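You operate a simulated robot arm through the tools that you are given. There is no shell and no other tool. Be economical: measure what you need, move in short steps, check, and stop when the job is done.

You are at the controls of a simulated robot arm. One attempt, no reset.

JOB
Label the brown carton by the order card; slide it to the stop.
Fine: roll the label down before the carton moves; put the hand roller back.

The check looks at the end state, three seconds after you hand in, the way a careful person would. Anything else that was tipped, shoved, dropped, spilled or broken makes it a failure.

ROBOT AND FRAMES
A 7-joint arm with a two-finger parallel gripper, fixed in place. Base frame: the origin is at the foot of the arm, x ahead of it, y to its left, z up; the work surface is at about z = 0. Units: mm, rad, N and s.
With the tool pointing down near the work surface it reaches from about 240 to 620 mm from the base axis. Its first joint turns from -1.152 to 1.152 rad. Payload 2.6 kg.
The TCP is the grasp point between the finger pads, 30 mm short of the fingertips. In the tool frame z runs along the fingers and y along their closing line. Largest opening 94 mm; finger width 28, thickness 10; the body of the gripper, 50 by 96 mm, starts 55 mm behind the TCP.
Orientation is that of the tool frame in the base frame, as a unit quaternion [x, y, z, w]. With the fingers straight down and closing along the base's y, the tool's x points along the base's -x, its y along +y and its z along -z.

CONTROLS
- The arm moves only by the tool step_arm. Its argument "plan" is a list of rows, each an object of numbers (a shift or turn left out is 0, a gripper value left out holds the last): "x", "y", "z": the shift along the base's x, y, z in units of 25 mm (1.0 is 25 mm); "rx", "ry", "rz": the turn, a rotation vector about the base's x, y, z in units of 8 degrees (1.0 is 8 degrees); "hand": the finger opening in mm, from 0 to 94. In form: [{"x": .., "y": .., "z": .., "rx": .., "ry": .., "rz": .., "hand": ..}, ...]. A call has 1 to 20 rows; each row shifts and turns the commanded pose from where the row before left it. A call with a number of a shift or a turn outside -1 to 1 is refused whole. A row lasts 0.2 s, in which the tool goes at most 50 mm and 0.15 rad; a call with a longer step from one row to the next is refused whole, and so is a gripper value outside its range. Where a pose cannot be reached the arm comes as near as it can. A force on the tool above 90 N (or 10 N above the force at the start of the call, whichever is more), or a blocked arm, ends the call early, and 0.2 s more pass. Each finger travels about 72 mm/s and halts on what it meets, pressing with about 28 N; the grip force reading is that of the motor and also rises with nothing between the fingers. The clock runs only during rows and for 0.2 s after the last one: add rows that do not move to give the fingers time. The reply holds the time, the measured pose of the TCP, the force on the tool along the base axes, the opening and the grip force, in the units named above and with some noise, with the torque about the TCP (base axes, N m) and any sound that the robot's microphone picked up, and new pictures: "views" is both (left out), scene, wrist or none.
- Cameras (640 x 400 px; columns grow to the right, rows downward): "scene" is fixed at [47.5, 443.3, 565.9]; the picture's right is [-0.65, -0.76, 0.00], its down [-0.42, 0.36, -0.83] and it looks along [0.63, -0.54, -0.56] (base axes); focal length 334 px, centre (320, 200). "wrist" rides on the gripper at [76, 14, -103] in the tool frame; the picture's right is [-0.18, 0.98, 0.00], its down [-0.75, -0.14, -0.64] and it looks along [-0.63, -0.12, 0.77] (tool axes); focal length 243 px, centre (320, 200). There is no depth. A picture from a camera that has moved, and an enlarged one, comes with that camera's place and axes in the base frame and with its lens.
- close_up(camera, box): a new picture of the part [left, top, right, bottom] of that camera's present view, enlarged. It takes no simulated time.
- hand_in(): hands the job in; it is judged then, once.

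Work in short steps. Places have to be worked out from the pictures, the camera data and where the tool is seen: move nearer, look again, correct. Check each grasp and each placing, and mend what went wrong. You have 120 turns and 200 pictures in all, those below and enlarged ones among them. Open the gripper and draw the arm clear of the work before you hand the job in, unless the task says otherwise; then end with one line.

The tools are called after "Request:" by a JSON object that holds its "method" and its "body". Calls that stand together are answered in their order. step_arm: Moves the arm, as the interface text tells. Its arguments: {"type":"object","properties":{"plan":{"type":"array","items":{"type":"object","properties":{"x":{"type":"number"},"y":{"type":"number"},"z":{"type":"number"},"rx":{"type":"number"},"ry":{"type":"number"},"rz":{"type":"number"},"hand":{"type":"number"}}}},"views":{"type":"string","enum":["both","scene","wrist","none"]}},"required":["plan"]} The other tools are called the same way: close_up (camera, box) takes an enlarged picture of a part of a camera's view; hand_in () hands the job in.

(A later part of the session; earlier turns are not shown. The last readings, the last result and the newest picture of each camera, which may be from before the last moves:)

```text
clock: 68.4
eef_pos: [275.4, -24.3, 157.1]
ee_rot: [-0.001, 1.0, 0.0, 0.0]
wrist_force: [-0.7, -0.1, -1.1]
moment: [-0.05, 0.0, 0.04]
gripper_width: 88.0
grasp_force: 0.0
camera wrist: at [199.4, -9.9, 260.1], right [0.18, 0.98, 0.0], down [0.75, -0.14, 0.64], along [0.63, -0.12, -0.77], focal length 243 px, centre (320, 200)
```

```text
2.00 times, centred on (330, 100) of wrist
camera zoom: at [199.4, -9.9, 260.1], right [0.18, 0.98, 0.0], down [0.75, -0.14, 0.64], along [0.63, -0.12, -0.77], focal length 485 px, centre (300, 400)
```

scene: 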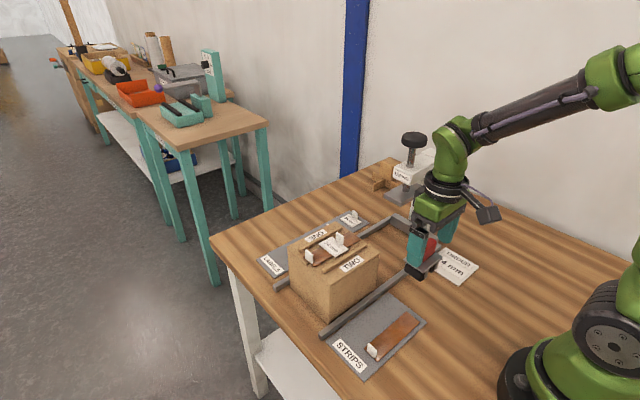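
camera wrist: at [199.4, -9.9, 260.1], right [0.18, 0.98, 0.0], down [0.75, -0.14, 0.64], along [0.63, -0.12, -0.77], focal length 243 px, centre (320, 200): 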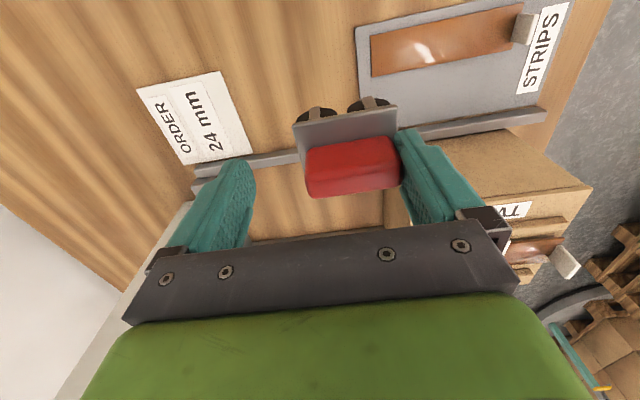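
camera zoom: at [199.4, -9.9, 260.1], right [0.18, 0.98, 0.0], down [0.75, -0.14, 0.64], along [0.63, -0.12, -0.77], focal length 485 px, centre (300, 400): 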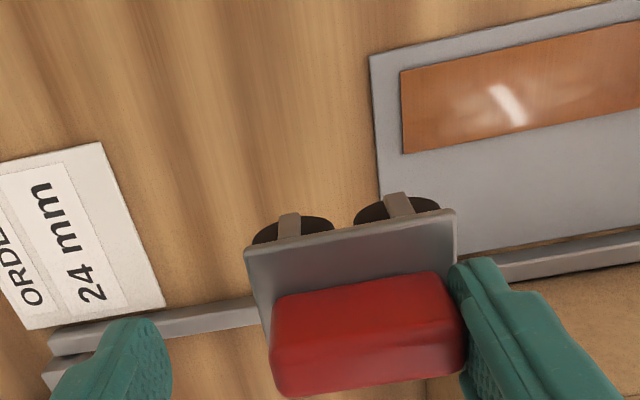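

The roller has hung on to the left (+y) finger and come up with it. I re-grip at once before it can fall.

Request:
{"method": "step_arm", "body": {"plan": [{"hand": 70}, {"hand": 50}, {"hand": 20}, {"hand": 0}, {}], "views": "both"}}

Request:
{"method": "close_up", "body": {"camera": "scene", "box": [380, 210, 480, 290]}}

Request:
{"method": "close_up", "body": {"camera": "wrist", "box": [220, 40, 440, 240]}}

```text
clock: 69.6
eef_pos: [274.7, -24.5, 156.8]
ee_rot: [0.0, 1.0, -0.001, 0.001]
wrist_force: [-0.5, -0.5, 0.3]
moment: [0.01, 0.03, 0.01]
gripper_width: 52.6
grasp_force: 28.3
camera wrist: at [199.4, -9.9, 259.8], right [0.18, 0.98, 0.0], down [0.75, -0.14, 0.64], along [0.63, -0.12, -0.77], focal length 243 px, centre (320, 200)
```

scene: 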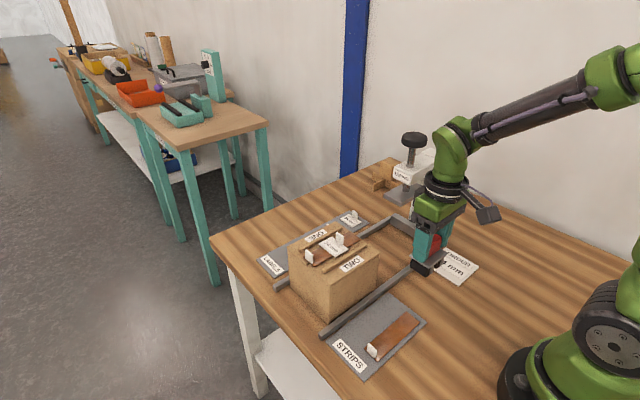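
wrist: 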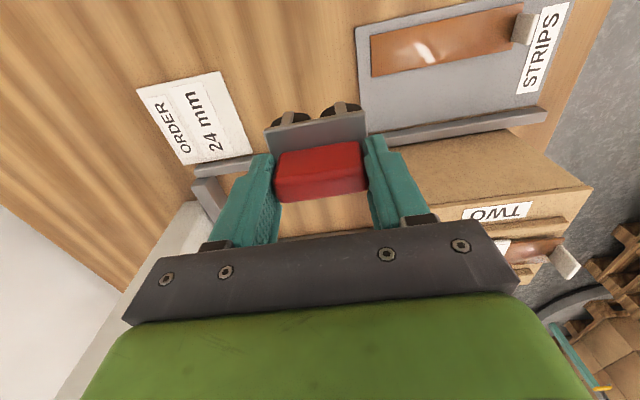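

```text
5.00 times, centred on (430, 250) of scene
camera zoom: at [47.5, 443.3, 565.9], right [-0.65, -0.76, 0.0], down [-0.42, 0.36, -0.83], along [0.63, -0.54, -0.56], focal length 1672 px, centre (-230, -50)
```

zoom: 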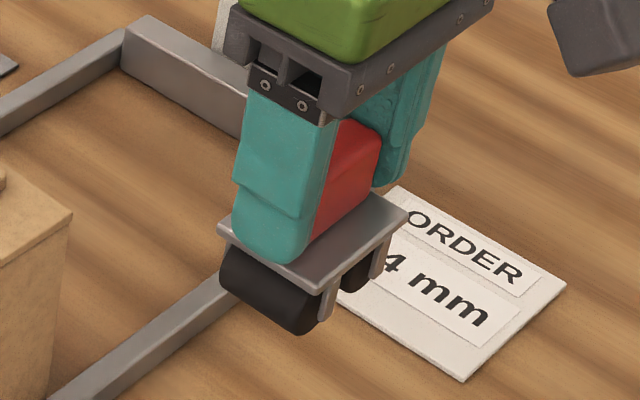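

```text
2.00 times, centred on (330, 140) of wrist
camera zoom: at [199.4, -9.9, 259.8], right [0.18, 0.98, 0.0], down [0.75, -0.14, 0.64], along [0.63, -0.12, -0.77], focal length 485 px, centre (300, 320)
```

zoom: 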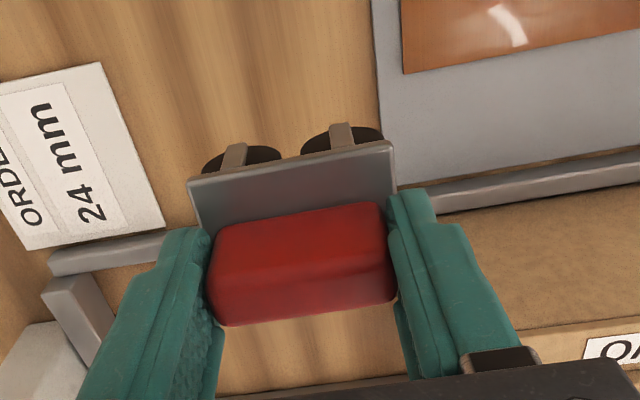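

The roller is held centrally again. I lower it to just above the table and approach contact gently this time.

Request:
{"method": "step_arm", "body": {"plan": [{"z": -1}, {"z": -1}, {"z": -1}, {"z": -0.36}, {}, {}], "views": "none"}}

Request:
{"method": "step_arm", "body": {"plan": [{"z": -0.02}, {}, {}], "views": "wrist"}}

Request:
{"method": "close_up", "body": {"camera": "scene", "box": [390, 250, 460, 306]}}

```text
clock: 71.0
eef_pos: [275.5, -24.7, 74.3]
ee_rot: [0.0, 1.0, 0.001, 0.0]
wrist_force: [0.9, -0.8, 1.4]
moment: [0.0, 0.02, 0.01]
gripper_width: 52.5
grasp_force: 27.6
```

```text
clock: 71.8
eef_pos: [273.9, -25.3, 73.0]
ee_rot: [0.0, 1.0, 0.0, 0.0]
wrist_force: [-0.1, 0.0, 0.8]
moment: [0.02, 0.01, 0.0]
gripper_width: 52.2
grasp_force: 27.8
camera wrist: at [198.8, -10.4, 174.8], right [0.18, 0.98, 0.0], down [0.75, -0.14, 0.64], along [0.63, -0.12, -0.77], focal length 243 px, centre (320, 200)
```

wrist: 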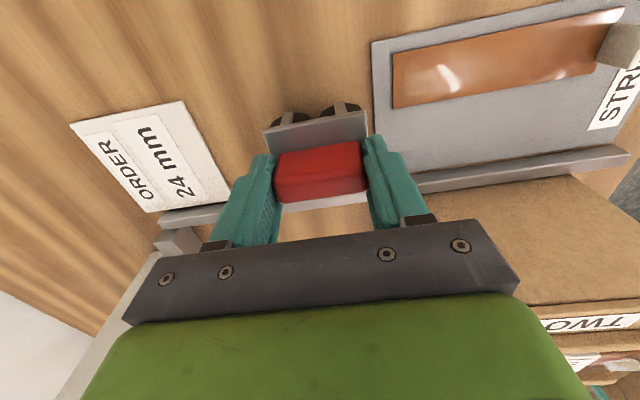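

```text
7.14 times, centred on (425, 278) of scene
camera zoom: at [47.5, 443.3, 565.9], right [-0.65, -0.76, 0.0], down [-0.42, 0.36, -0.83], along [0.63, -0.54, -0.56], focal length 2389 px, centre (-430, -357)
```

zoom: 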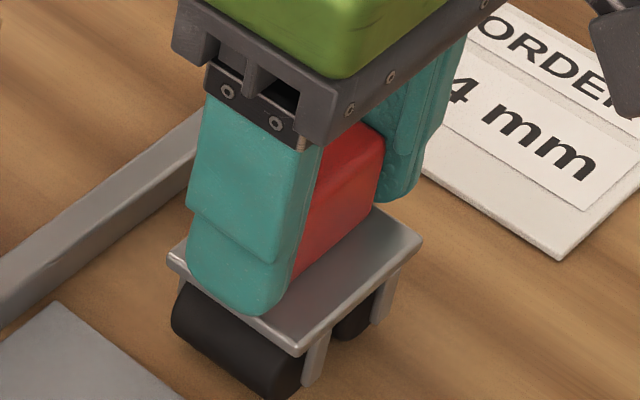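

Request:
{"method": "step_arm", "body": {"plan": [{"z": -0.06}, {}, {}], "views": "none"}}

Request:
{"method": "step_arm", "body": {"plan": [{"z": -0.04}, {}, {}], "views": "none"}}

```text
clock: 72.6
eef_pos: [274.6, -25.6, 71.6]
ee_rot: [-0.001, 1.0, 0.0, 0.0]
wrist_force: [0.5, -0.3, -0.3]
moment: [-0.04, -0.01, 0.01]
gripper_width: 51.9
grasp_force: 27.8
```

```text
clock: 73.4
eef_pos: [274.2, -24.9, 69.8]
ee_rot: [0.0, 1.0, 0.001, 0.0]
wrist_force: [-0.2, 0.0, 0.3]
moment: [0.03, 0.01, 0.02]
gripper_width: 52.0
grasp_force: 28.3
```

Request:
{"method": "step_arm", "body": {"plan": [{"z": -0.03}, {}, {}], "views": "none"}}

Request:
{"method": "step_arm", "body": {"plan": [{"z": -0.02}, {}, {}], "views": "none"}}

```text
clock: 74.2
eef_pos: [274.8, -25.5, 70.1]
ee_rot: [0.0, 1.0, 0.0, 0.0]
wrist_force: [-2.8, 0.6, 11.3]
moment: [0.24, 0.14, 0.01]
gripper_width: 52.1
grasp_force: 27.7
```

```text
clock: 75.0
eef_pos: [275.0, -24.7, 68.8]
ee_rot: [0.0, 1.0, 0.0, 0.001]
wrist_force: [-7.4, -0.6, 34.2]
moment: [0.43, 0.42, 0.01]
gripper_width: 51.8
grasp_force: 28.1
```

Contact found (stiff). I back off to light contact, then open only slightly and look.

Request:
{"method": "step_arm", "body": {"plan": [{"z": 0.03}, {}, {}], "views": "none"}}

Request:
{"method": "step_arm", "body": {"plan": [{"hand": 60}, {}, {}, {}], "views": "both"}}

Request:
{"method": "close_up", "body": {"camera": "wrist", "box": [220, 40, 440, 240]}}

Request:
{"method": "close_up", "body": {"camera": "scene", "box": [390, 250, 460, 306]}}

```text
clock: 75.8
eef_pos: [276.0, -25.0, 69.5]
ee_rot: [-0.001, 1.0, 0.0, 0.001]
wrist_force: [6.1, -1.1, 5.4]
moment: [0.13, -0.43, -0.1]
gripper_width: 51.8
grasp_force: 27.7
```

```text
clock: 76.8
eef_pos: [274.1, -24.8, 68.1]
ee_rot: [0.0, 1.0, 0.0, 0.0]
wrist_force: [2.7, 0.4, 4.0]
moment: [0.12, -0.25, -0.06]
gripper_width: 60.0
grasp_force: 0.2
camera wrist: at [198.6, -9.8, 171.7], right [0.18, 0.98, 0.0], down [0.75, -0.14, 0.64], along [0.63, -0.12, -0.77], focal length 243 px, centre (320, 200)
```

scene: 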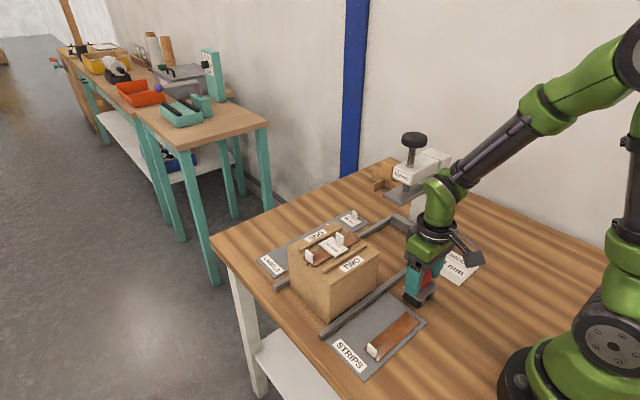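
wrist: 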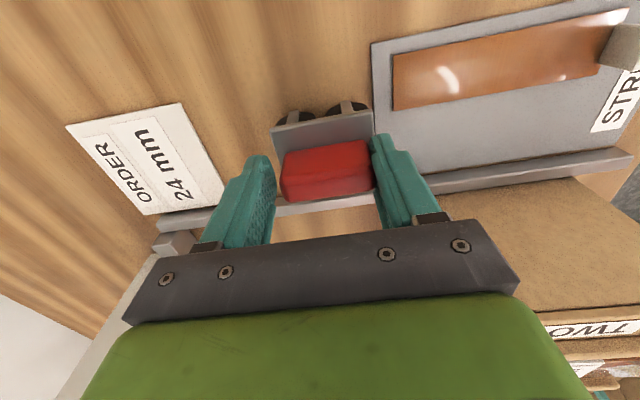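

```text
2.00 times, centred on (330, 140) of wrist
camera zoom: at [198.6, -9.8, 171.7], right [0.18, 0.98, 0.0], down [0.75, -0.14, 0.64], along [0.63, -0.12, -0.77], focal length 485 px, centre (300, 320)
```

zoom: 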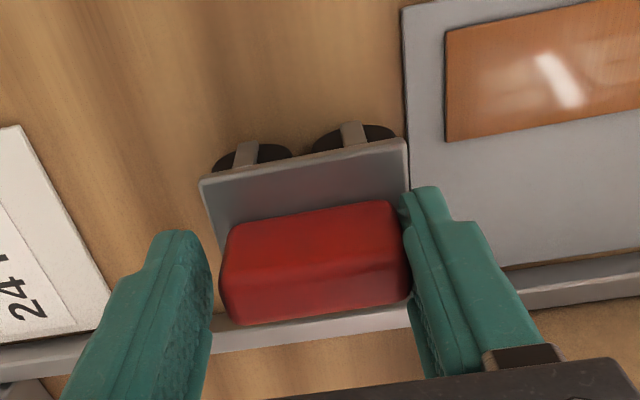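

```text
7.14 times, centred on (425, 278) of scene
camera zoom: at [47.5, 443.3, 565.9], right [-0.65, -0.76, 0.0], down [-0.42, 0.36, -0.83], along [0.63, -0.54, -0.56], focal length 2389 px, centre (-430, -357)
```

zoom: 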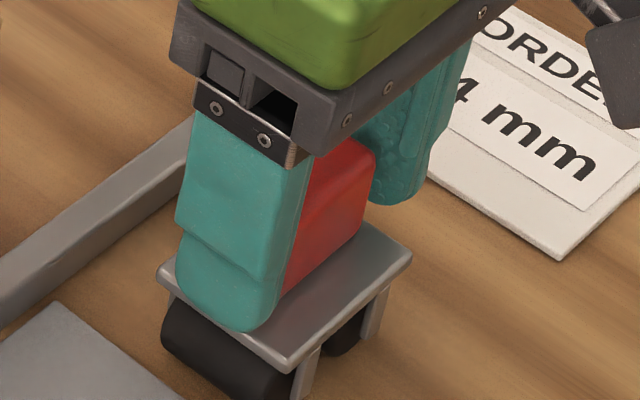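

The roller is following the +y finger as if tacky. I return to a tiny clearance, open wide, wait, and see whether it lets go while standing on the table.

Request:
{"method": "step_arm", "body": {"plan": [{"z": 0.02, "hand": 75}, {}, {"hand": 94}, {}, {}, {}, {}, {}, {}, {}], "views": "wrist"}}

Request:
{"method": "close_up", "body": {"camera": "wrist", "box": [220, 40, 440, 240]}}

Request:
{"method": "close_up", "body": {"camera": "scene", "box": [390, 250, 460, 306]}}

```text
clock: 79.0
eef_pos: [273.7, -25.0, 70.4]
ee_rot: [0.0, 1.0, 0.0, 0.001]
wrist_force: [0.0, -0.4, -1.3]
moment: [-0.01, 0.0, -0.02]
gripper_width: 94.0
grasp_force: 0.0
camera wrist: at [198.8, -9.8, 172.0], right [0.18, 0.98, 0.0], down [0.75, -0.14, 0.64], along [0.63, -0.12, -0.77], focal length 243 px, centre (320, 200)
```

wrist: 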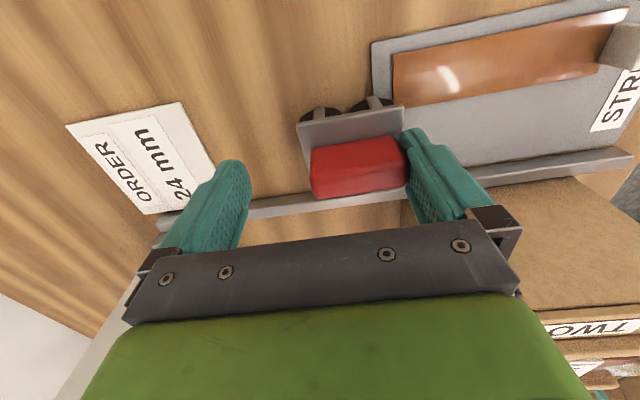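

```text
2.00 times, centred on (330, 140) of wrist
camera zoom: at [198.8, -9.8, 172.0], right [0.18, 0.98, 0.0], down [0.75, -0.14, 0.64], along [0.63, -0.12, -0.77], focal length 485 px, centre (300, 320)
```

zoom: 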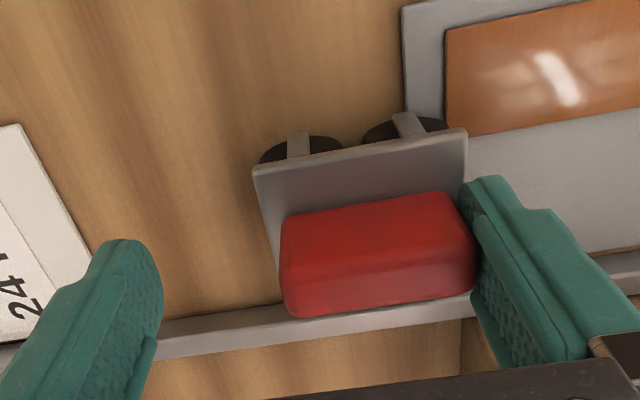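

```text
7.14 times, centred on (425, 278) of scene
camera zoom: at [47.5, 443.3, 565.9], right [-0.65, -0.76, 0.0], down [-0.42, 0.36, -0.83], along [0.63, -0.54, -0.56], focal length 2389 px, centre (-430, -357)
```

zoom: 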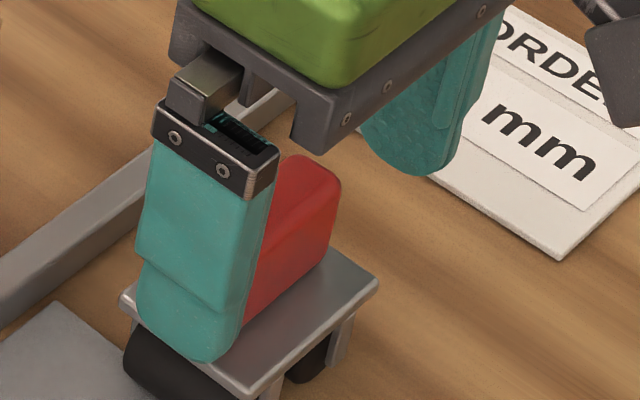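

It still clings to the +y finger (the force shows its weight carried). With the roller on the table I press down lightly to try shearing the contact loose.

Request:
{"method": "step_arm", "body": {"plan": [{"z": -0.04}, {"z": -0.03}, {}], "views": "none"}}

Request:
{"method": "step_arm", "body": {"plan": [{"z": 0.3}, {}], "views": "none"}}

Request:
{"method": "close_up", "body": {"camera": "scene", "box": [390, 250, 460, 306]}}

```text
clock: 79.8
eef_pos: [276.6, -24.0, 68.0]
ee_rot: [0.001, 1.0, 0.0, 0.001]
wrist_force: [4.0, -1.7, 3.1]
moment: [0.03, 0.24, -0.02]
gripper_width: 92.3
grasp_force: 0.0
```

```text
clock: 80.4
eef_pos: [273.8, -24.3, 74.9]
ee_rot: [0.001, 1.0, 0.0, 0.0]
wrist_force: [0.2, -1.0, -2.1]
moment: [-0.04, 0.02, -0.01]
gripper_width: 94.1
grasp_force: 0.0
```

```text
7.14 times, centred on (425, 278) of scene
camera zoom: at [47.5, 443.3, 565.9], right [-0.65, -0.76, 0.0], down [-0.42, 0.36, -0.83], along [0.63, -0.54, -0.56], focal length 2389 px, centre (-430, -357)
```

zoom: 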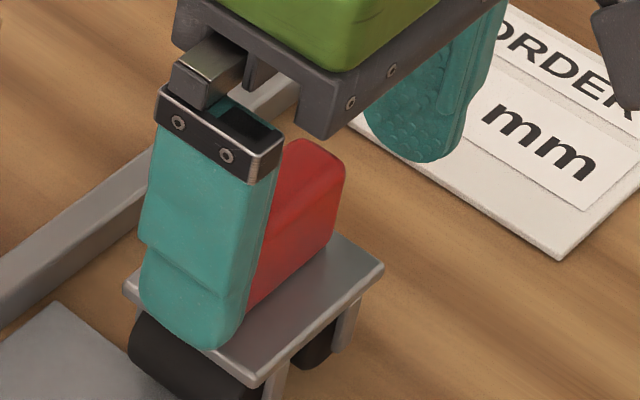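

It came up again. I try shaking it free in place, with short quick y strokes about 6 mm above the table.

Request:
{"method": "step_arm", "body": {"plan": [{"y": -1}, {"y": 1}, {"y": -1}, {"y": 1}, {"y": -1}, {"y": 1}, {}], "views": "wrist"}}

Request:
{"method": "close_up", "body": {"camera": "scene", "box": [390, 250, 460, 306]}}

```text
clock: 82.0
eef_pos: [274.4, -24.3, 75.6]
ee_rot: [0.0, 1.0, 0.0, 0.0]
wrist_force: [0.1, 0.2, -1.3]
moment: [-0.05, -0.03, 0.03]
gripper_width: 94.1
grasp_force: 0.1
camera wrist: at [199.3, -9.1, 178.0], right [0.18, 0.98, 0.0], down [0.75, -0.14, 0.64], along [0.63, -0.12, -0.77], focal length 243 px, centre (320, 200)
```

wrist: 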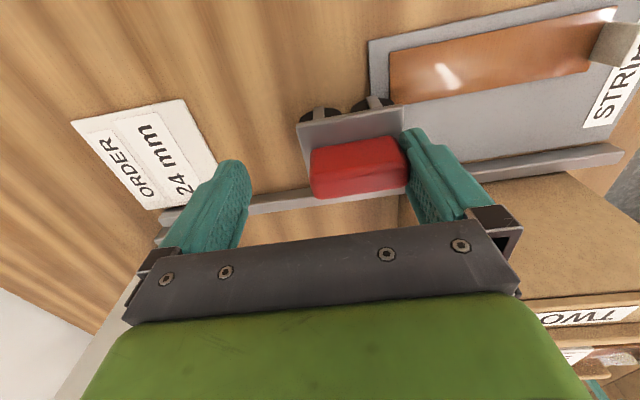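

```text
7.14 times, centred on (425, 278) of scene
camera zoom: at [47.5, 443.3, 565.9], right [-0.65, -0.76, 0.0], down [-0.42, 0.36, -0.83], along [0.63, -0.54, -0.56], focal length 2389 px, centre (-430, -357)
```

zoom: 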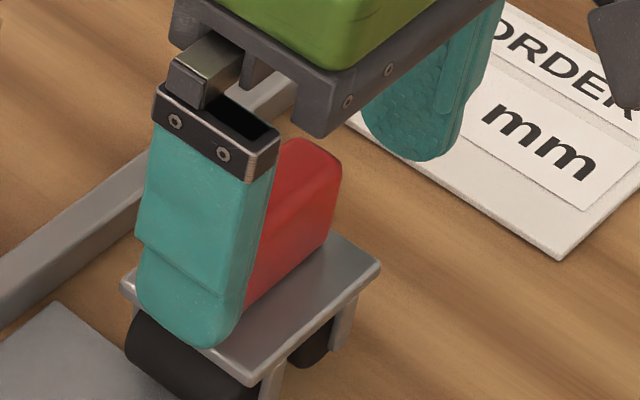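

Shaking didn't help. I'll re-centre it with only a light grip, then press down on the table so that the pads shear along the handle.

Request:
{"method": "step_arm", "body": {"plan": [{"hand": 75}, {"hand": 60}, {"hand": 53}, {}, {}, {}], "views": "none"}}

Request:
{"method": "step_arm", "body": {"plan": [{"z": -0.15}, {"z": -0.1}, {"z": -0.06}, {}], "views": "wrist"}}

Request:
{"method": "close_up", "body": {"camera": "scene", "box": [390, 250, 460, 306]}}

```text
clock: 83.4
eef_pos: [276.3, -22.8, 76.0]
ee_rot: [-0.001, 1.0, 0.0, 0.0]
wrist_force: [0.4, -0.1, -2.1]
moment: [0.0, -0.02, 0.01]
gripper_width: 53.8
grasp_force: 0.6
```

```text
clock: 84.4
eef_pos: [275.4, -23.3, 68.3]
ee_rot: [0.0, 1.0, 0.0, 0.001]
wrist_force: [-1.3, -0.5, 9.8]
moment: [0.22, 0.03, 0.07]
gripper_width: 53.7
grasp_force: 0.6
camera wrist: at [199.1, -9.6, 170.4], right [0.18, 0.98, 0.0], down [0.75, -0.14, 0.64], along [0.63, -0.12, -0.77], focal length 243 px, centre (320, 200)
```

wrist: 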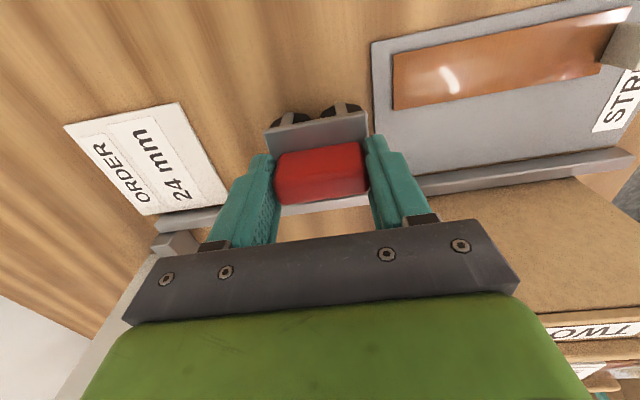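

```text
7.14 times, centred on (425, 278) of scene
camera zoom: at [47.5, 443.3, 565.9], right [-0.65, -0.76, 0.0], down [-0.42, 0.36, -0.83], along [0.63, -0.54, -0.56], focal length 2389 px, centre (-430, -357)
```

zoom: 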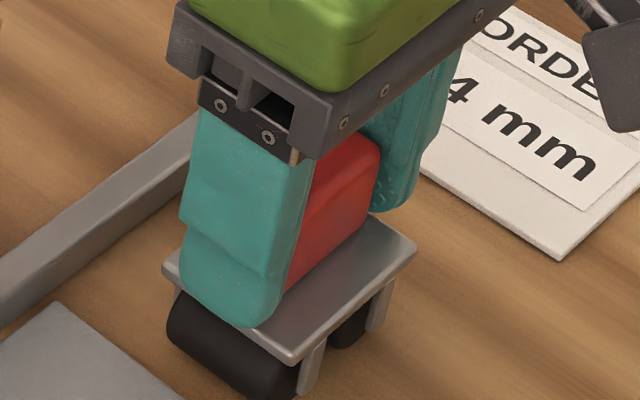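

Light grip, 10 N down. I press further to make the pads slip.

Request:
{"method": "step_arm", "body": {"plan": [{"z": -0.04}, {"z": -0.04}, {}], "views": "none"}}

Request:
{"method": "step_arm", "body": {"plan": [{"ry": 0.5}, {"ry": -0.5}, {"ry": -0.5}, {"ry": 0.5}, {}], "views": "none"}}

```text
clock: 85.2
eef_pos: [276.8, -25.3, 67.3]
ee_rot: [-0.001, 1.0, 0.001, 0.003]
wrist_force: [-12.6, -0.4, 60.0]
moment: [0.98, 0.08, 0.22]
gripper_width: 53.5
grasp_force: 1.2
```

```text
clock: 86.4
eef_pos: [275.2, -23.5, 67.0]
ee_rot: [0.0, 1.0, -0.001, 0.003]
wrist_force: [-2.4, -0.3, 46.1]
moment: [0.5, -0.2, 0.11]
gripper_width: 53.8
grasp_force: 1.1
```

I back off to light contact and try opening again.

Request:
{"method": "step_arm", "body": {"plan": [{"z": 0.04}, {"z": 0.04}, {}, {"hand": 66}, {}, {}], "views": "wrist"}}

Request:
{"method": "close_up", "body": {"camera": "wrist", "box": [220, 40, 440, 240]}}

```text
clock: 87.8
eef_pos: [274.2, -24.0, 67.4]
ee_rot: [0.0, 1.0, 0.0, -0.001]
wrist_force: [0.4, -0.2, -2.1]
moment: [-0.01, 0.03, -0.04]
gripper_width: 66.0
grasp_force: 0.1
camera wrist: at [198.4, -9.7, 169.8], right [0.18, 0.98, 0.0], down [0.76, -0.14, 0.64], along [0.63, -0.12, -0.77], focal length 243 px, centre (320, 200)
```

wrist: 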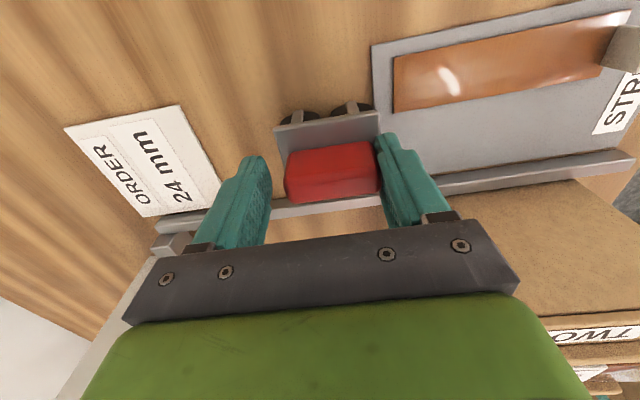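

```text
2.00 times, centred on (330, 140) of wrist
camera zoom: at [198.4, -9.7, 169.8], right [0.18, 0.98, 0.0], down [0.76, -0.14, 0.64], along [0.63, -0.12, -0.77], focal length 485 px, centre (300, 320)
```

zoom: 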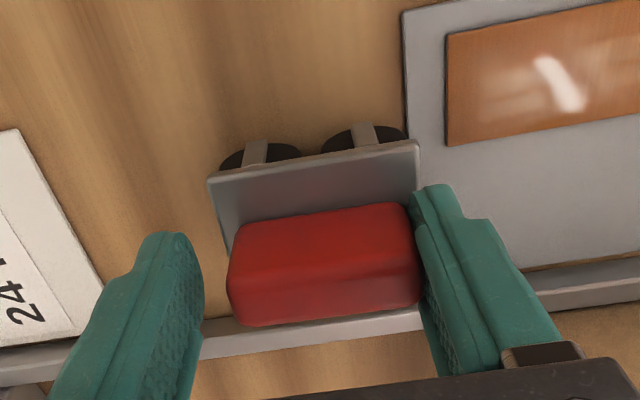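

It has slipped down the handle a little but still clings, so it behaves like a sticky pad. With the hand wide open I press down through the stuck finger alone, beyond the front axle, to peel it off.

Request:
{"method": "step_arm", "body": {"plan": [{"hand": 80}, {"hand": 94}, {}, {"z": -0.08}, {"z": -0.06}, {}], "views": "none"}}

Request:
{"method": "step_arm", "body": {"plan": [{"z": -0.06}, {"z": -0.06}, {}], "views": "wrist"}}

Request:
{"method": "close_up", "body": {"camera": "scene", "box": [385, 250, 455, 306]}}

```text
clock: 89.2
eef_pos: [277.5, -25.4, 66.3]
ee_rot: [0.0, 1.0, -0.002, 0.004]
wrist_force: [-10.2, -16.2, 60.3]
moment: [1.04, 0.45, 0.5]
gripper_width: 85.2
grasp_force: 0.2
```

```text
clock: 89.6
eef_pos: [277.3, -25.3, 66.0]
ee_rot: [0.002, 1.0, 0.0, 0.005]
wrist_force: [-0.6, -2.1, 6.2]
moment: [-0.27, 0.12, 0.07]
gripper_width: 92.4
grasp_force: 0.0
stopped in row 2: the force on the tool passed its limit at 94 N (the readings are from after the stop); the commanded pose is now the measured one
camera wrist: at [200.6, -10.5, 168.1], right [0.19, 0.98, 0.0], down [0.75, -0.14, 0.65], along [0.64, -0.12, -0.76], focal length 243 px, centre (320, 200)
```

wrist: 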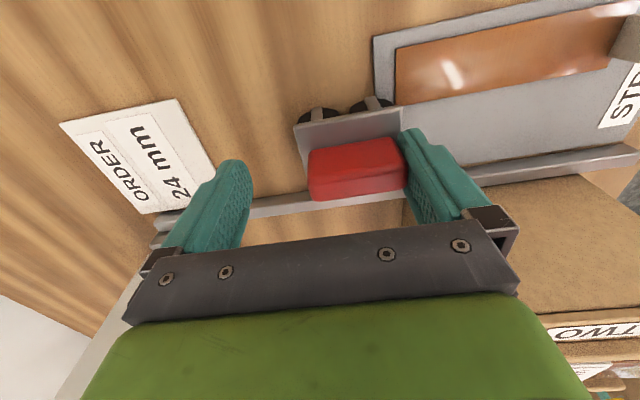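

```text
7.14 times, centred on (420, 278) of scene
camera zoom: at [47.5, 443.3, 565.9], right [-0.65, -0.76, 0.0], down [-0.42, 0.36, -0.83], along [0.63, -0.54, -0.56], focal length 2389 px, centre (-394, -357)
```

zoom: 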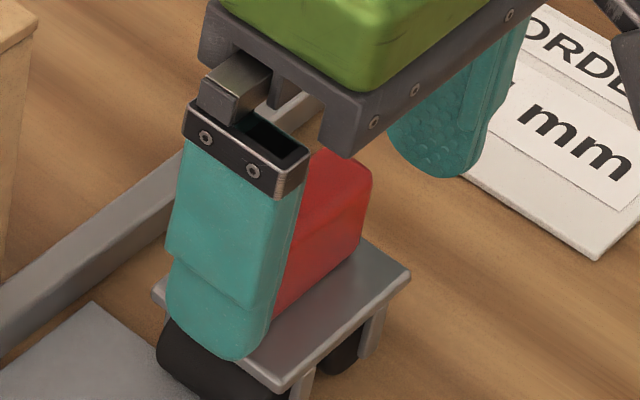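

That hit 94 N; no more of that. I raise slightly to see if it has let go.

Request:
{"method": "step_arm", "body": {"plan": [{"z": 0.1}, {"z": 0.2}, {}], "views": "wrist"}}

Request:
{"method": "close_up", "body": {"camera": "scene", "box": [385, 250, 455, 306]}}

Request:
{"method": "close_up", "body": {"camera": "wrist", "box": [340, 80, 460, 200]}}

```text
clock: 90.4
eef_pos: [276.5, -25.3, 72.3]
ee_rot: [0.001, 1.0, 0.0, 0.003]
wrist_force: [-0.4, -0.5, -2.0]
moment: [-0.04, -0.01, -0.01]
gripper_width: 93.9
grasp_force: 0.1
camera wrist: at [199.7, -10.3, 175.0], right [0.19, 0.98, 0.0], down [0.75, -0.14, 0.65], along [0.64, -0.12, -0.76], focal length 243 px, centre (320, 200)
```

wrist: 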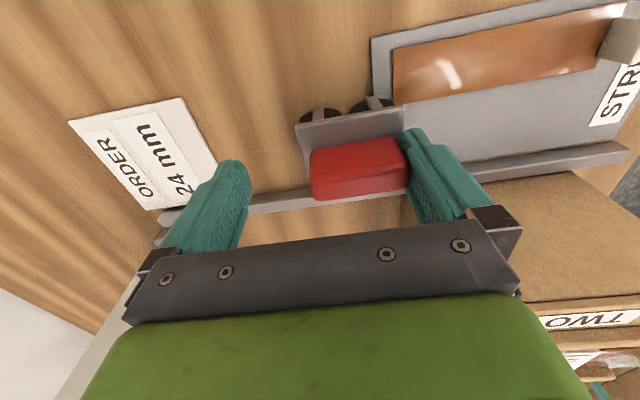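

```text
7.14 times, centred on (420, 278) of scene
camera zoom: at [47.5, 443.3, 565.9], right [-0.65, -0.76, 0.0], down [-0.42, 0.36, -0.83], along [0.63, -0.54, -0.56], focal length 2389 px, centre (-394, -357)
```

zoom: 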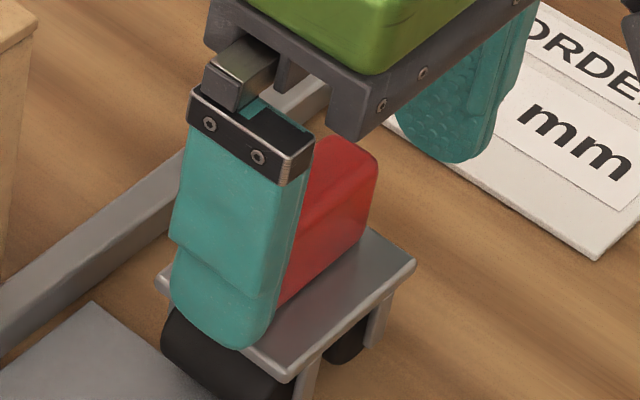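

```text
3.33 times, centred on (400, 140) of wrist
camera zoom: at [199.7, -10.3, 175.0], right [0.19, 0.98, 0.0], down [0.75, -0.14, 0.65], along [0.64, -0.12, -0.76], focal length 809 px, centre (53, 400)
```

zoom: 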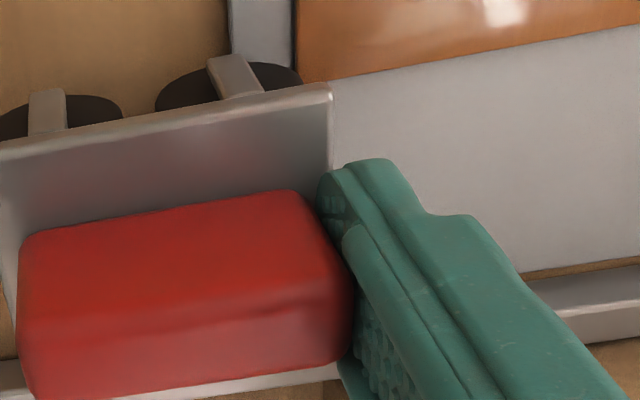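

It is still hanging on, as if the pad were wedged into the handle's end. I'll try a controlled peel: roller standing on the table, roll the tool about x so the finger levers against the handle while the table blocks the roller.

Request:
{"method": "step_arm", "body": {"plan": [{"z": -0.16}, {"rx": 0.25, "z": -0.06}, {"rx": 0.25, "z": -0.06}, {}], "views": "wrist"}}

Request:
{"method": "close_up", "body": {"camera": "scene", "box": [385, 250, 455, 306]}}

```text
clock: 91.4
eef_pos: [276.6, -24.8, 66.0]
ee_rot: [0.001, 0.999, 0.035, 0.005]
wrist_force: [-4.9, -0.1, 22.2]
moment: [0.93, 0.3, 0.19]
gripper_width: 94.0
grasp_force: 0.1
camera wrist: at [200.3, -17.4, 169.1], right [0.19, 0.98, 0.07], down [0.75, -0.19, 0.64], along [0.64, -0.07, -0.77], focal length 243 px, centre (320, 200)
```

wrist: 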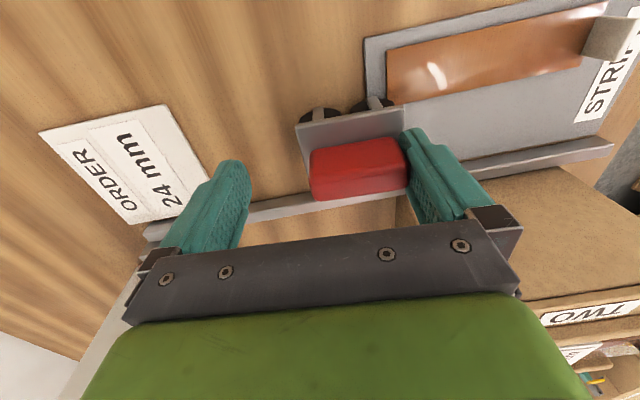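

```text
7.14 times, centred on (420, 278) of scene
camera zoom: at [47.4, 443.3, 565.9], right [-0.65, -0.76, 0.0], down [-0.42, 0.36, -0.83], along [0.63, -0.54, -0.56], focal length 2389 px, centre (-394, -357)
```

zoom: 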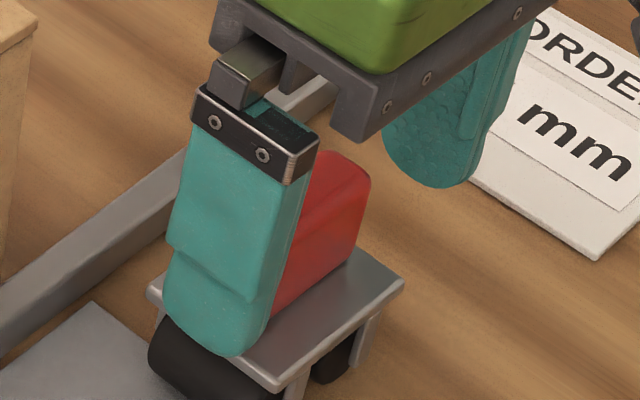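

The lever moment is building (0.9 N m) and nothing else is touching. I continue a few degrees.

Request:
{"method": "step_arm", "body": {"plan": [{"rx": 0.25, "z": -0.065}, {"rx": 0.25, "z": -0.065}, {}], "views": "wrist"}}

Request:
{"method": "close_up", "body": {"camera": "scene", "box": [385, 250, 455, 306]}}

```text
clock: 92.2
eef_pos: [276.9, -24.2, 63.2]
ee_rot: [0.002, 0.998, 0.07, 0.005]
wrist_force: [-7.6, 0.0, 53.5]
moment: [0.53, 0.32, 0.06]
gripper_width: 93.9
grasp_force: 0.0
camera wrist: at [200.9, -24.6, 166.5], right [0.19, 0.97, 0.14], down [0.75, -0.23, 0.62], along [0.64, -0.01, -0.77], focal length 243 px, centre (320, 200)
```

wrist: 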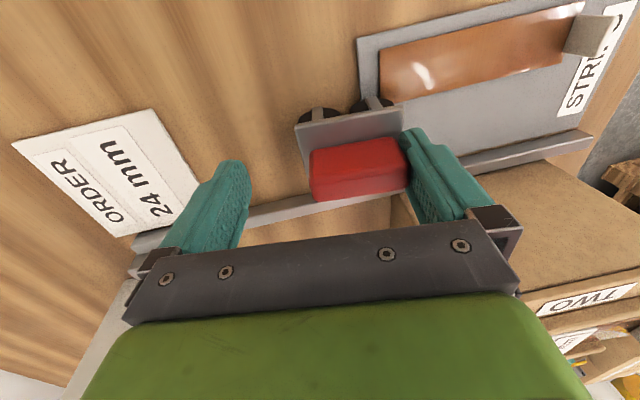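

```text
7.14 times, centred on (420, 278) of scene
camera zoom: at [47.3, 443.3, 565.9], right [-0.65, -0.76, 0.0], down [-0.42, 0.36, -0.83], along [0.63, -0.54, -0.56], focal length 2389 px, centre (-394, -357)
```

zoom: 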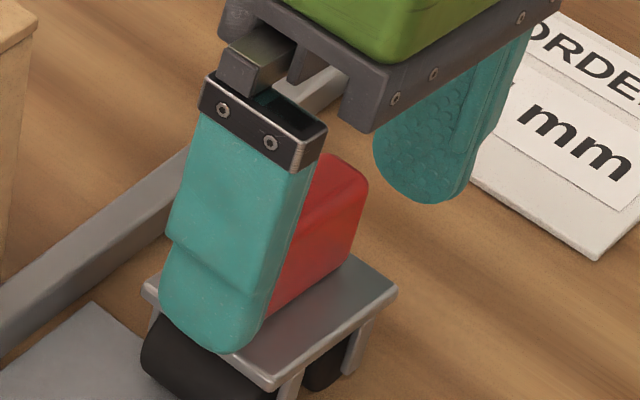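

The roller just tilts with the finger, so the bond is rigid. The hand needs something solid to pull against: the near rail (x≈325) is fixed. I level out, lift a little, and turn −90° so the stuck finger is on the rail side.

Request:
{"method": "step_arm", "body": {"plan": [{"rx": -0.5, "z": 0.5}, {"rx": -0.5, "z": 0.5}, {"z": 1}, {"z": 1, "x": -0.4, "hand": 74}, {"rz": -1}, {"rz": -1}, {"rz": -1}, {"rz": -1}, {"rz": -1}, {"rz": -1}, {"rz": -1}, {"rz": -1}, {"rz": -1}, {"rz": -1}, {"rz": -1}, {"rz": -0.25}, {}], "views": "both"}}

Request:
{"method": "close_up", "body": {"camera": "scene", "box": [370, 210, 480, 300]}}

Request:
{"method": "close_up", "body": {"camera": "wrist", "box": [200, 40, 440, 240]}}

```text
clock: 95.8
eef_pos: [267.2, -25.6, 138.4]
ee_rot: [0.709, 0.706, -0.002, 0.003]
wrist_force: [-0.4, 1.0, -2.0]
moment: [0.0, 0.03, 0.0]
gripper_width: 74.0
grasp_force: 0.1
camera wrist: at [281.5, 52.2, 240.2], right [0.98, -0.19, 0.0], down [-0.14, -0.75, 0.65], along [-0.12, -0.64, -0.76], focal length 243 px, centre (320, 200)
```

scene: 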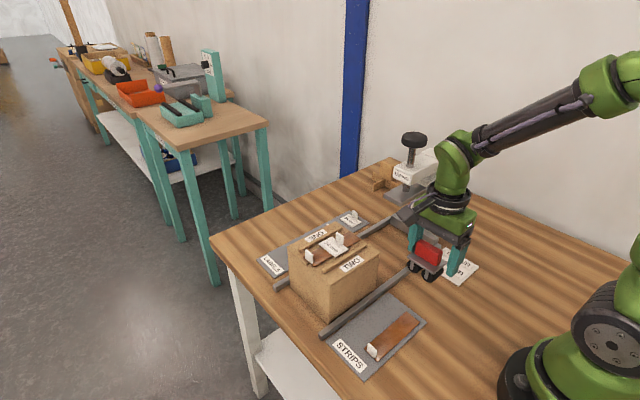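
wrist: 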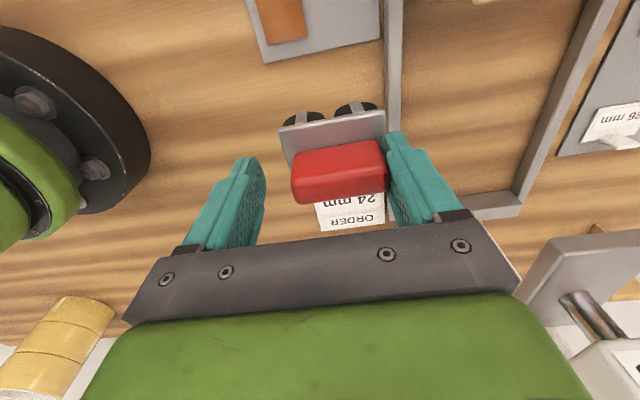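

```text
4.44 times, centred on (425, 255) of scene
camera zoom: at [47.5, 443.3, 565.9], right [-0.65, -0.76, 0.0], down [-0.42, 0.36, -0.83], along [0.63, -0.54, -0.56], focal length 1486 px, centre (-147, -44)
```

zoom: 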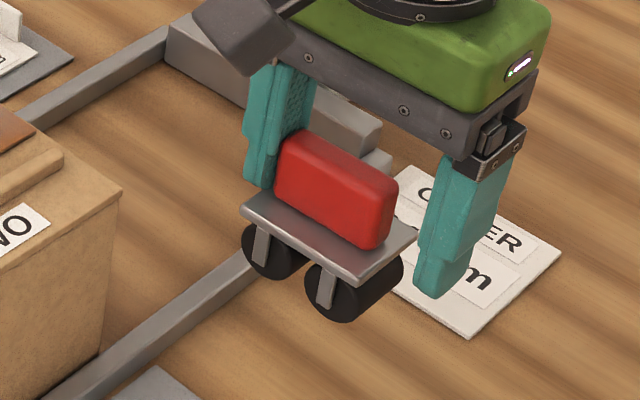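

```text
2.00 times, centred on (320, 140) of wrist
camera zoom: at [281.5, 52.2, 240.2], right [0.98, -0.19, 0.0], down [-0.14, -0.75, 0.65], along [-0.12, -0.64, -0.76], focal length 485 px, centre (320, 320)
```

zoom: 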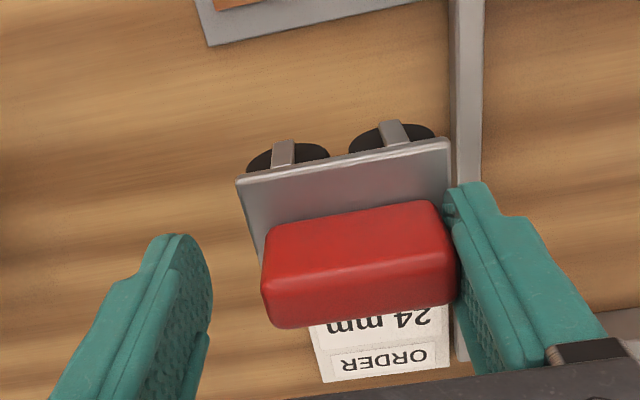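

The finger sits on the rail side with about 16 mm clearance (rail edge x≈325). I lower until the wheels are just above the table.

Request:
{"method": "step_arm", "body": {"plan": [{"z": -1}, {"z": -1}, {"z": -0.65}, {}], "views": "wrist"}}

Request:
{"method": "close_up", "body": {"camera": "scene", "box": [385, 240, 465, 304]}}

Request:
{"method": "close_up", "body": {"camera": "wrist", "box": [240, 40, 440, 200]}}

```text
clock: 96.8
eef_pos: [266.3, -25.0, 71.3]
ee_rot: [0.708, 0.706, -0.004, 0.002]
wrist_force: [1.5, 0.6, -1.6]
moment: [0.0, 0.02, -0.02]
gripper_width: 73.7
grasp_force: 0.0
camera wrist: at [281.3, 52.1, 173.6], right [0.98, -0.19, 0.0], down [-0.14, -0.75, 0.65], along [-0.12, -0.64, -0.76], focal length 243 px, centre (320, 200)
```

wrist: 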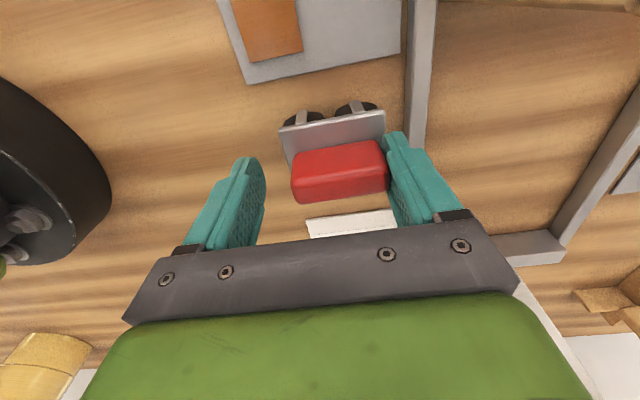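

```text
6.25 times, centred on (425, 272) of scene
camera zoom: at [47.5, 443.3, 565.9], right [-0.65, -0.76, 0.0], down [-0.42, 0.36, -0.83], along [0.63, -0.54, -0.56], focal length 2090 px, centre (-336, -250)
```

zoom: 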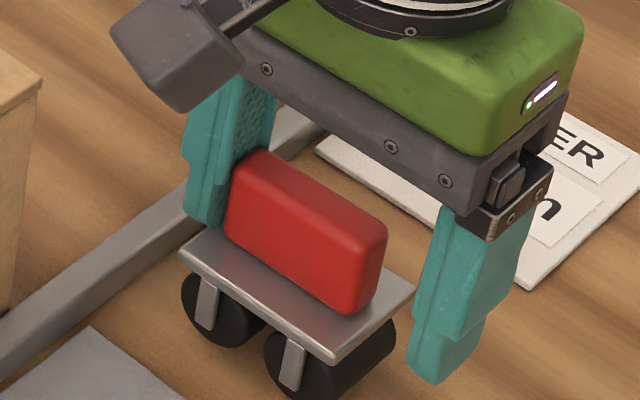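

```text
2.50 times, centred on (340, 120) of wrist
camera zoom: at [281.3, 52.1, 173.6], right [0.98, -0.19, 0.0], down [-0.14, -0.75, 0.65], along [-0.12, -0.64, -0.76], focal length 606 px, centre (270, 400)
```

zoom: 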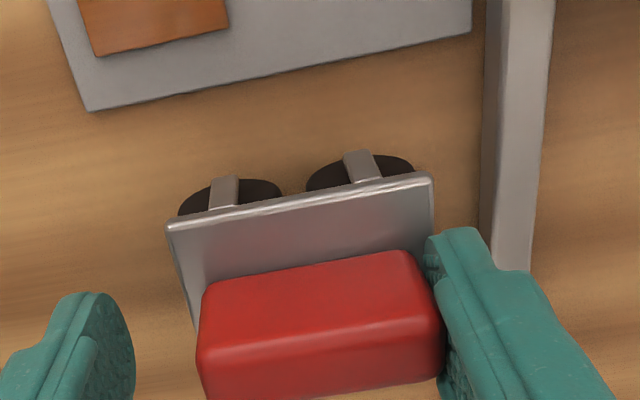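

About 17 mm from the rail. I move +x in small steps until the wheels touch it.

Request:
{"method": "step_arm", "body": {"plan": [{"x": 0.4, "z": -0.05}, {"x": 0.12}, {}], "views": "none"}}

Request:
{"method": "step_arm", "body": {"plan": [{"x": 0.06}, {"x": 0.06}, {}], "views": "none"}}

Request:
{"method": "step_arm", "body": {"plan": [{"x": 0.06}, {}], "views": "none"}}

```text
clock: 97.6
eef_pos: [280.4, -26.9, 70.7]
ee_rot: [0.708, 0.706, -0.003, 0.002]
wrist_force: [0.4, 0.7, -1.7]
moment: [-0.01, 0.07, 0.0]
gripper_width: 74.0
grasp_force: 0.0
```

```text
clock: 98.4
eef_pos: [284.9, -24.3, 70.6]
ee_rot: [0.708, 0.706, -0.002, 0.003]
wrist_force: [0.2, 0.9, -1.1]
moment: [0.02, 0.03, -0.04]
gripper_width: 74.0
grasp_force: 0.0
```

```text
clock: 99.0
eef_pos: [283.8, -25.8, 71.7]
ee_rot: [0.708, 0.707, -0.003, 0.002]
wrist_force: [-0.5, 0.6, -2.2]
moment: [0.0, 0.03, 0.01]
gripper_width: 74.0
grasp_force: 0.1
```

Request:
{"method": "step_arm", "body": {"plan": [{"x": 0.06}, {"x": 0.06}, {}], "views": "wrist"}}

Request:
{"method": "close_up", "body": {"camera": "wrist", "box": [240, 40, 440, 200]}}

```text
clock: 99.8
eef_pos: [287.5, -25.7, 72.0]
ee_rot: [0.708, 0.706, -0.003, 0.003]
wrist_force: [0.7, -0.3, -1.8]
moment: [0.01, 0.02, -0.04]
gripper_width: 74.1
grasp_force: 0.0
camera wrist: at [301.9, 52.0, 172.5], right [0.98, -0.19, 0.0], down [-0.14, -0.75, 0.65], along [-0.12, -0.64, -0.76], focal length 243 px, centre (320, 200)
```

wrist: 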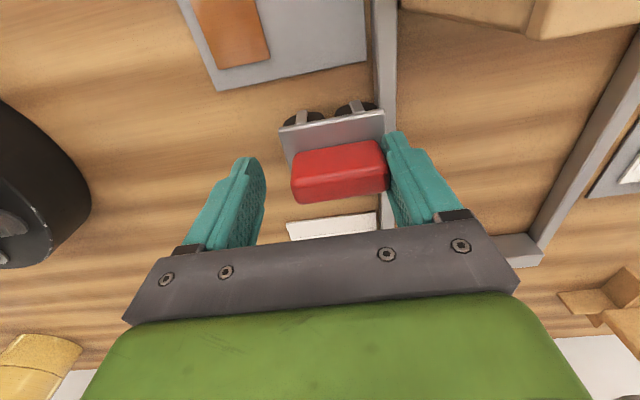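

```text
2.50 times, centred on (340, 120) of wrist
camera zoom: at [301.9, 52.0, 172.5], right [0.98, -0.19, 0.0], down [-0.14, -0.75, 0.65], along [-0.12, -0.64, -0.76], focal length 606 px, centre (270, 400)
```

zoom: 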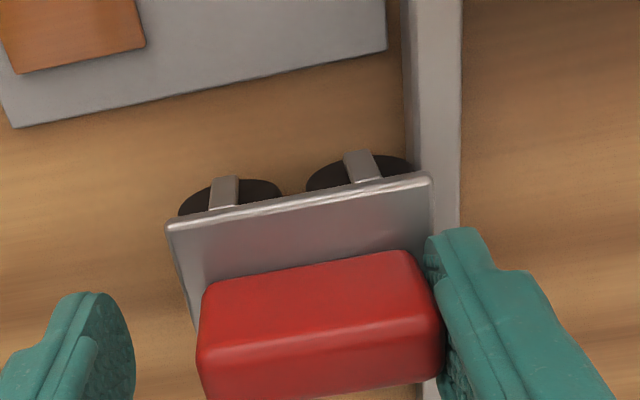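

The leading wheel is just reaching the rail. I continue in 1.5 mm steps, reading the x force.

Request:
{"method": "step_arm", "body": {"plan": [{"x": 0.06}, {"x": 0.06}, {}], "views": "none"}}

Request:
{"method": "step_arm", "body": {"plan": [{"x": 0.06}, {"x": 0.04}, {}], "views": "none"}}

```text
clock: 100.6
eef_pos: [290.7, -25.2, 69.3]
ee_rot: [0.708, 0.706, -0.004, 0.001]
wrist_force: [-4.9, 1.4, -0.9]
moment: [0.03, 0.36, 0.11]
gripper_width: 70.6
grasp_force: 0.0
```

```text
clock: 101.4
eef_pos: [291.4, -25.2, 70.1]
ee_rot: [0.707, 0.707, -0.004, 0.001]
wrist_force: [-13.1, -0.2, -0.6]
moment: [-0.01, 0.62, 0.2]
gripper_width: 66.9
grasp_force: 0.2
```

The rail is now blocking: −13 N, and the finger is being held back (width 66.9). I open the hand fully so the finger motor pulls against the rail.

Request:
{"method": "step_arm", "body": {"plan": [{"hand": 84}, {"hand": 94}, {}, {}, {}], "views": "wrist"}}

Request:
{"method": "close_up", "body": {"camera": "scene", "box": [385, 240, 465, 304]}}

Request:
{"method": "close_up", "body": {"camera": "wrist", "box": [240, 40, 440, 200]}}

```text
clock: 102.6
eef_pos: [287.8, -25.9, 68.3]
ee_rot: [0.709, 0.705, -0.008, -0.005]
wrist_force: [-28.0, -3.2, -1.7]
moment: [-0.1, 1.55, -0.07]
gripper_width: 77.8
grasp_force: 0.1
camera wrist: at [304.0, 52.1, 170.6], right [0.98, -0.19, -0.02], down [-0.14, -0.75, 0.65], along [-0.14, -0.63, -0.76], focal length 243 px, centre (320, 200)
```

wrist: 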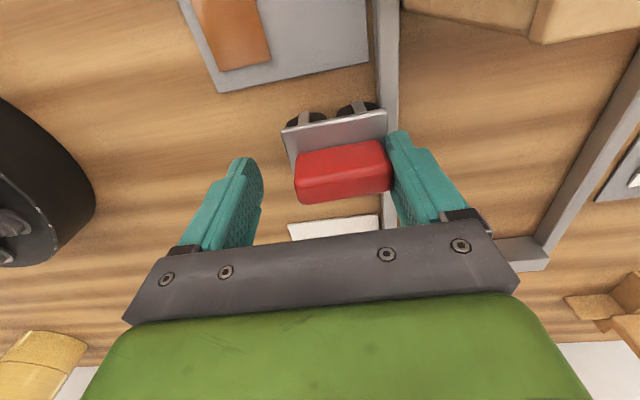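

```text
6.25 times, centred on (425, 272) of scene
camera zoom: at [47.5, 443.3, 565.9], right [-0.65, -0.76, 0.0], down [-0.42, 0.36, -0.83], along [0.63, -0.54, -0.56], focal length 2090 px, centre (-336, -250)
```

zoom: 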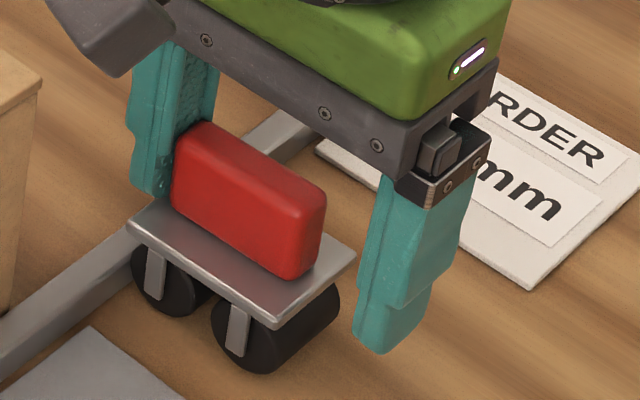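

```text
2.50 times, centred on (340, 120) of wrist
camera zoom: at [304.0, 52.1, 170.6], right [0.98, -0.19, -0.02], down [-0.14, -0.75, 0.65], along [-0.14, -0.63, -0.76], focal length 606 px, centre (270, 400)
```

zoom: 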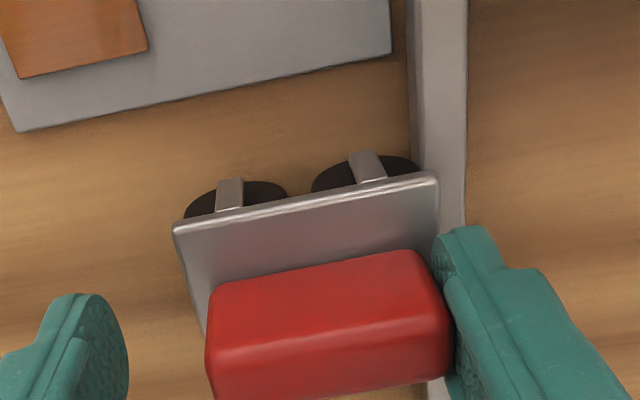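

28 N of straight pull isn't quite enough. While keeping that pull I add a downward shear and a small twist.

Request:
{"method": "step_arm", "body": {"plan": [{"z": -0.08}, {"rz": 0.4}, {"rz": -0.8}, {"rz": 0.4}, {}], "views": "none"}}

Request:
{"method": "step_arm", "body": {"plan": [{"y": 0.15}, {"y": -0.3}, {"y": 0.15}, {}], "views": "wrist"}}

```text
clock: 103.8
eef_pos: [292.8, -25.5, 68.0]
ee_rot: [0.707, 0.707, -0.002, 0.003]
wrist_force: [0.2, 0.6, -0.3]
moment: [-0.01, 0.02, -0.01]
gripper_width: 93.9
grasp_force: 0.1
```

```text
clock: 104.8
eef_pos: [292.5, -25.3, 68.4]
ee_rot: [0.707, 0.707, -0.002, 0.002]
wrist_force: [-1.0, 0.3, 0.5]
moment: [-0.01, -0.03, 0.02]
gripper_width: 94.1
grasp_force: 0.0
camera wrist: at [307.0, 52.2, 170.5], right [0.98, -0.19, 0.0], down [-0.14, -0.75, 0.65], along [-0.12, -0.64, -0.76], focal length 243 px, centre (320, 200)
```

wrist: 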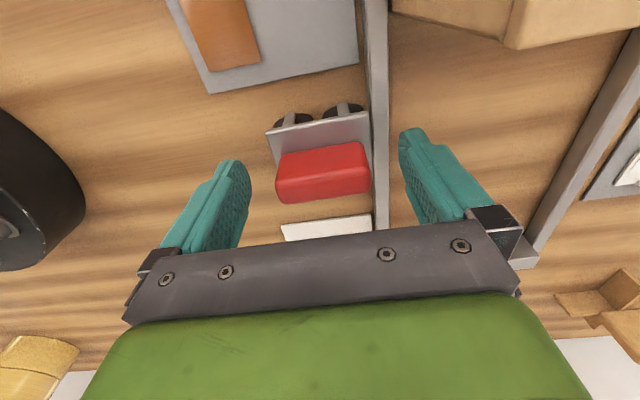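

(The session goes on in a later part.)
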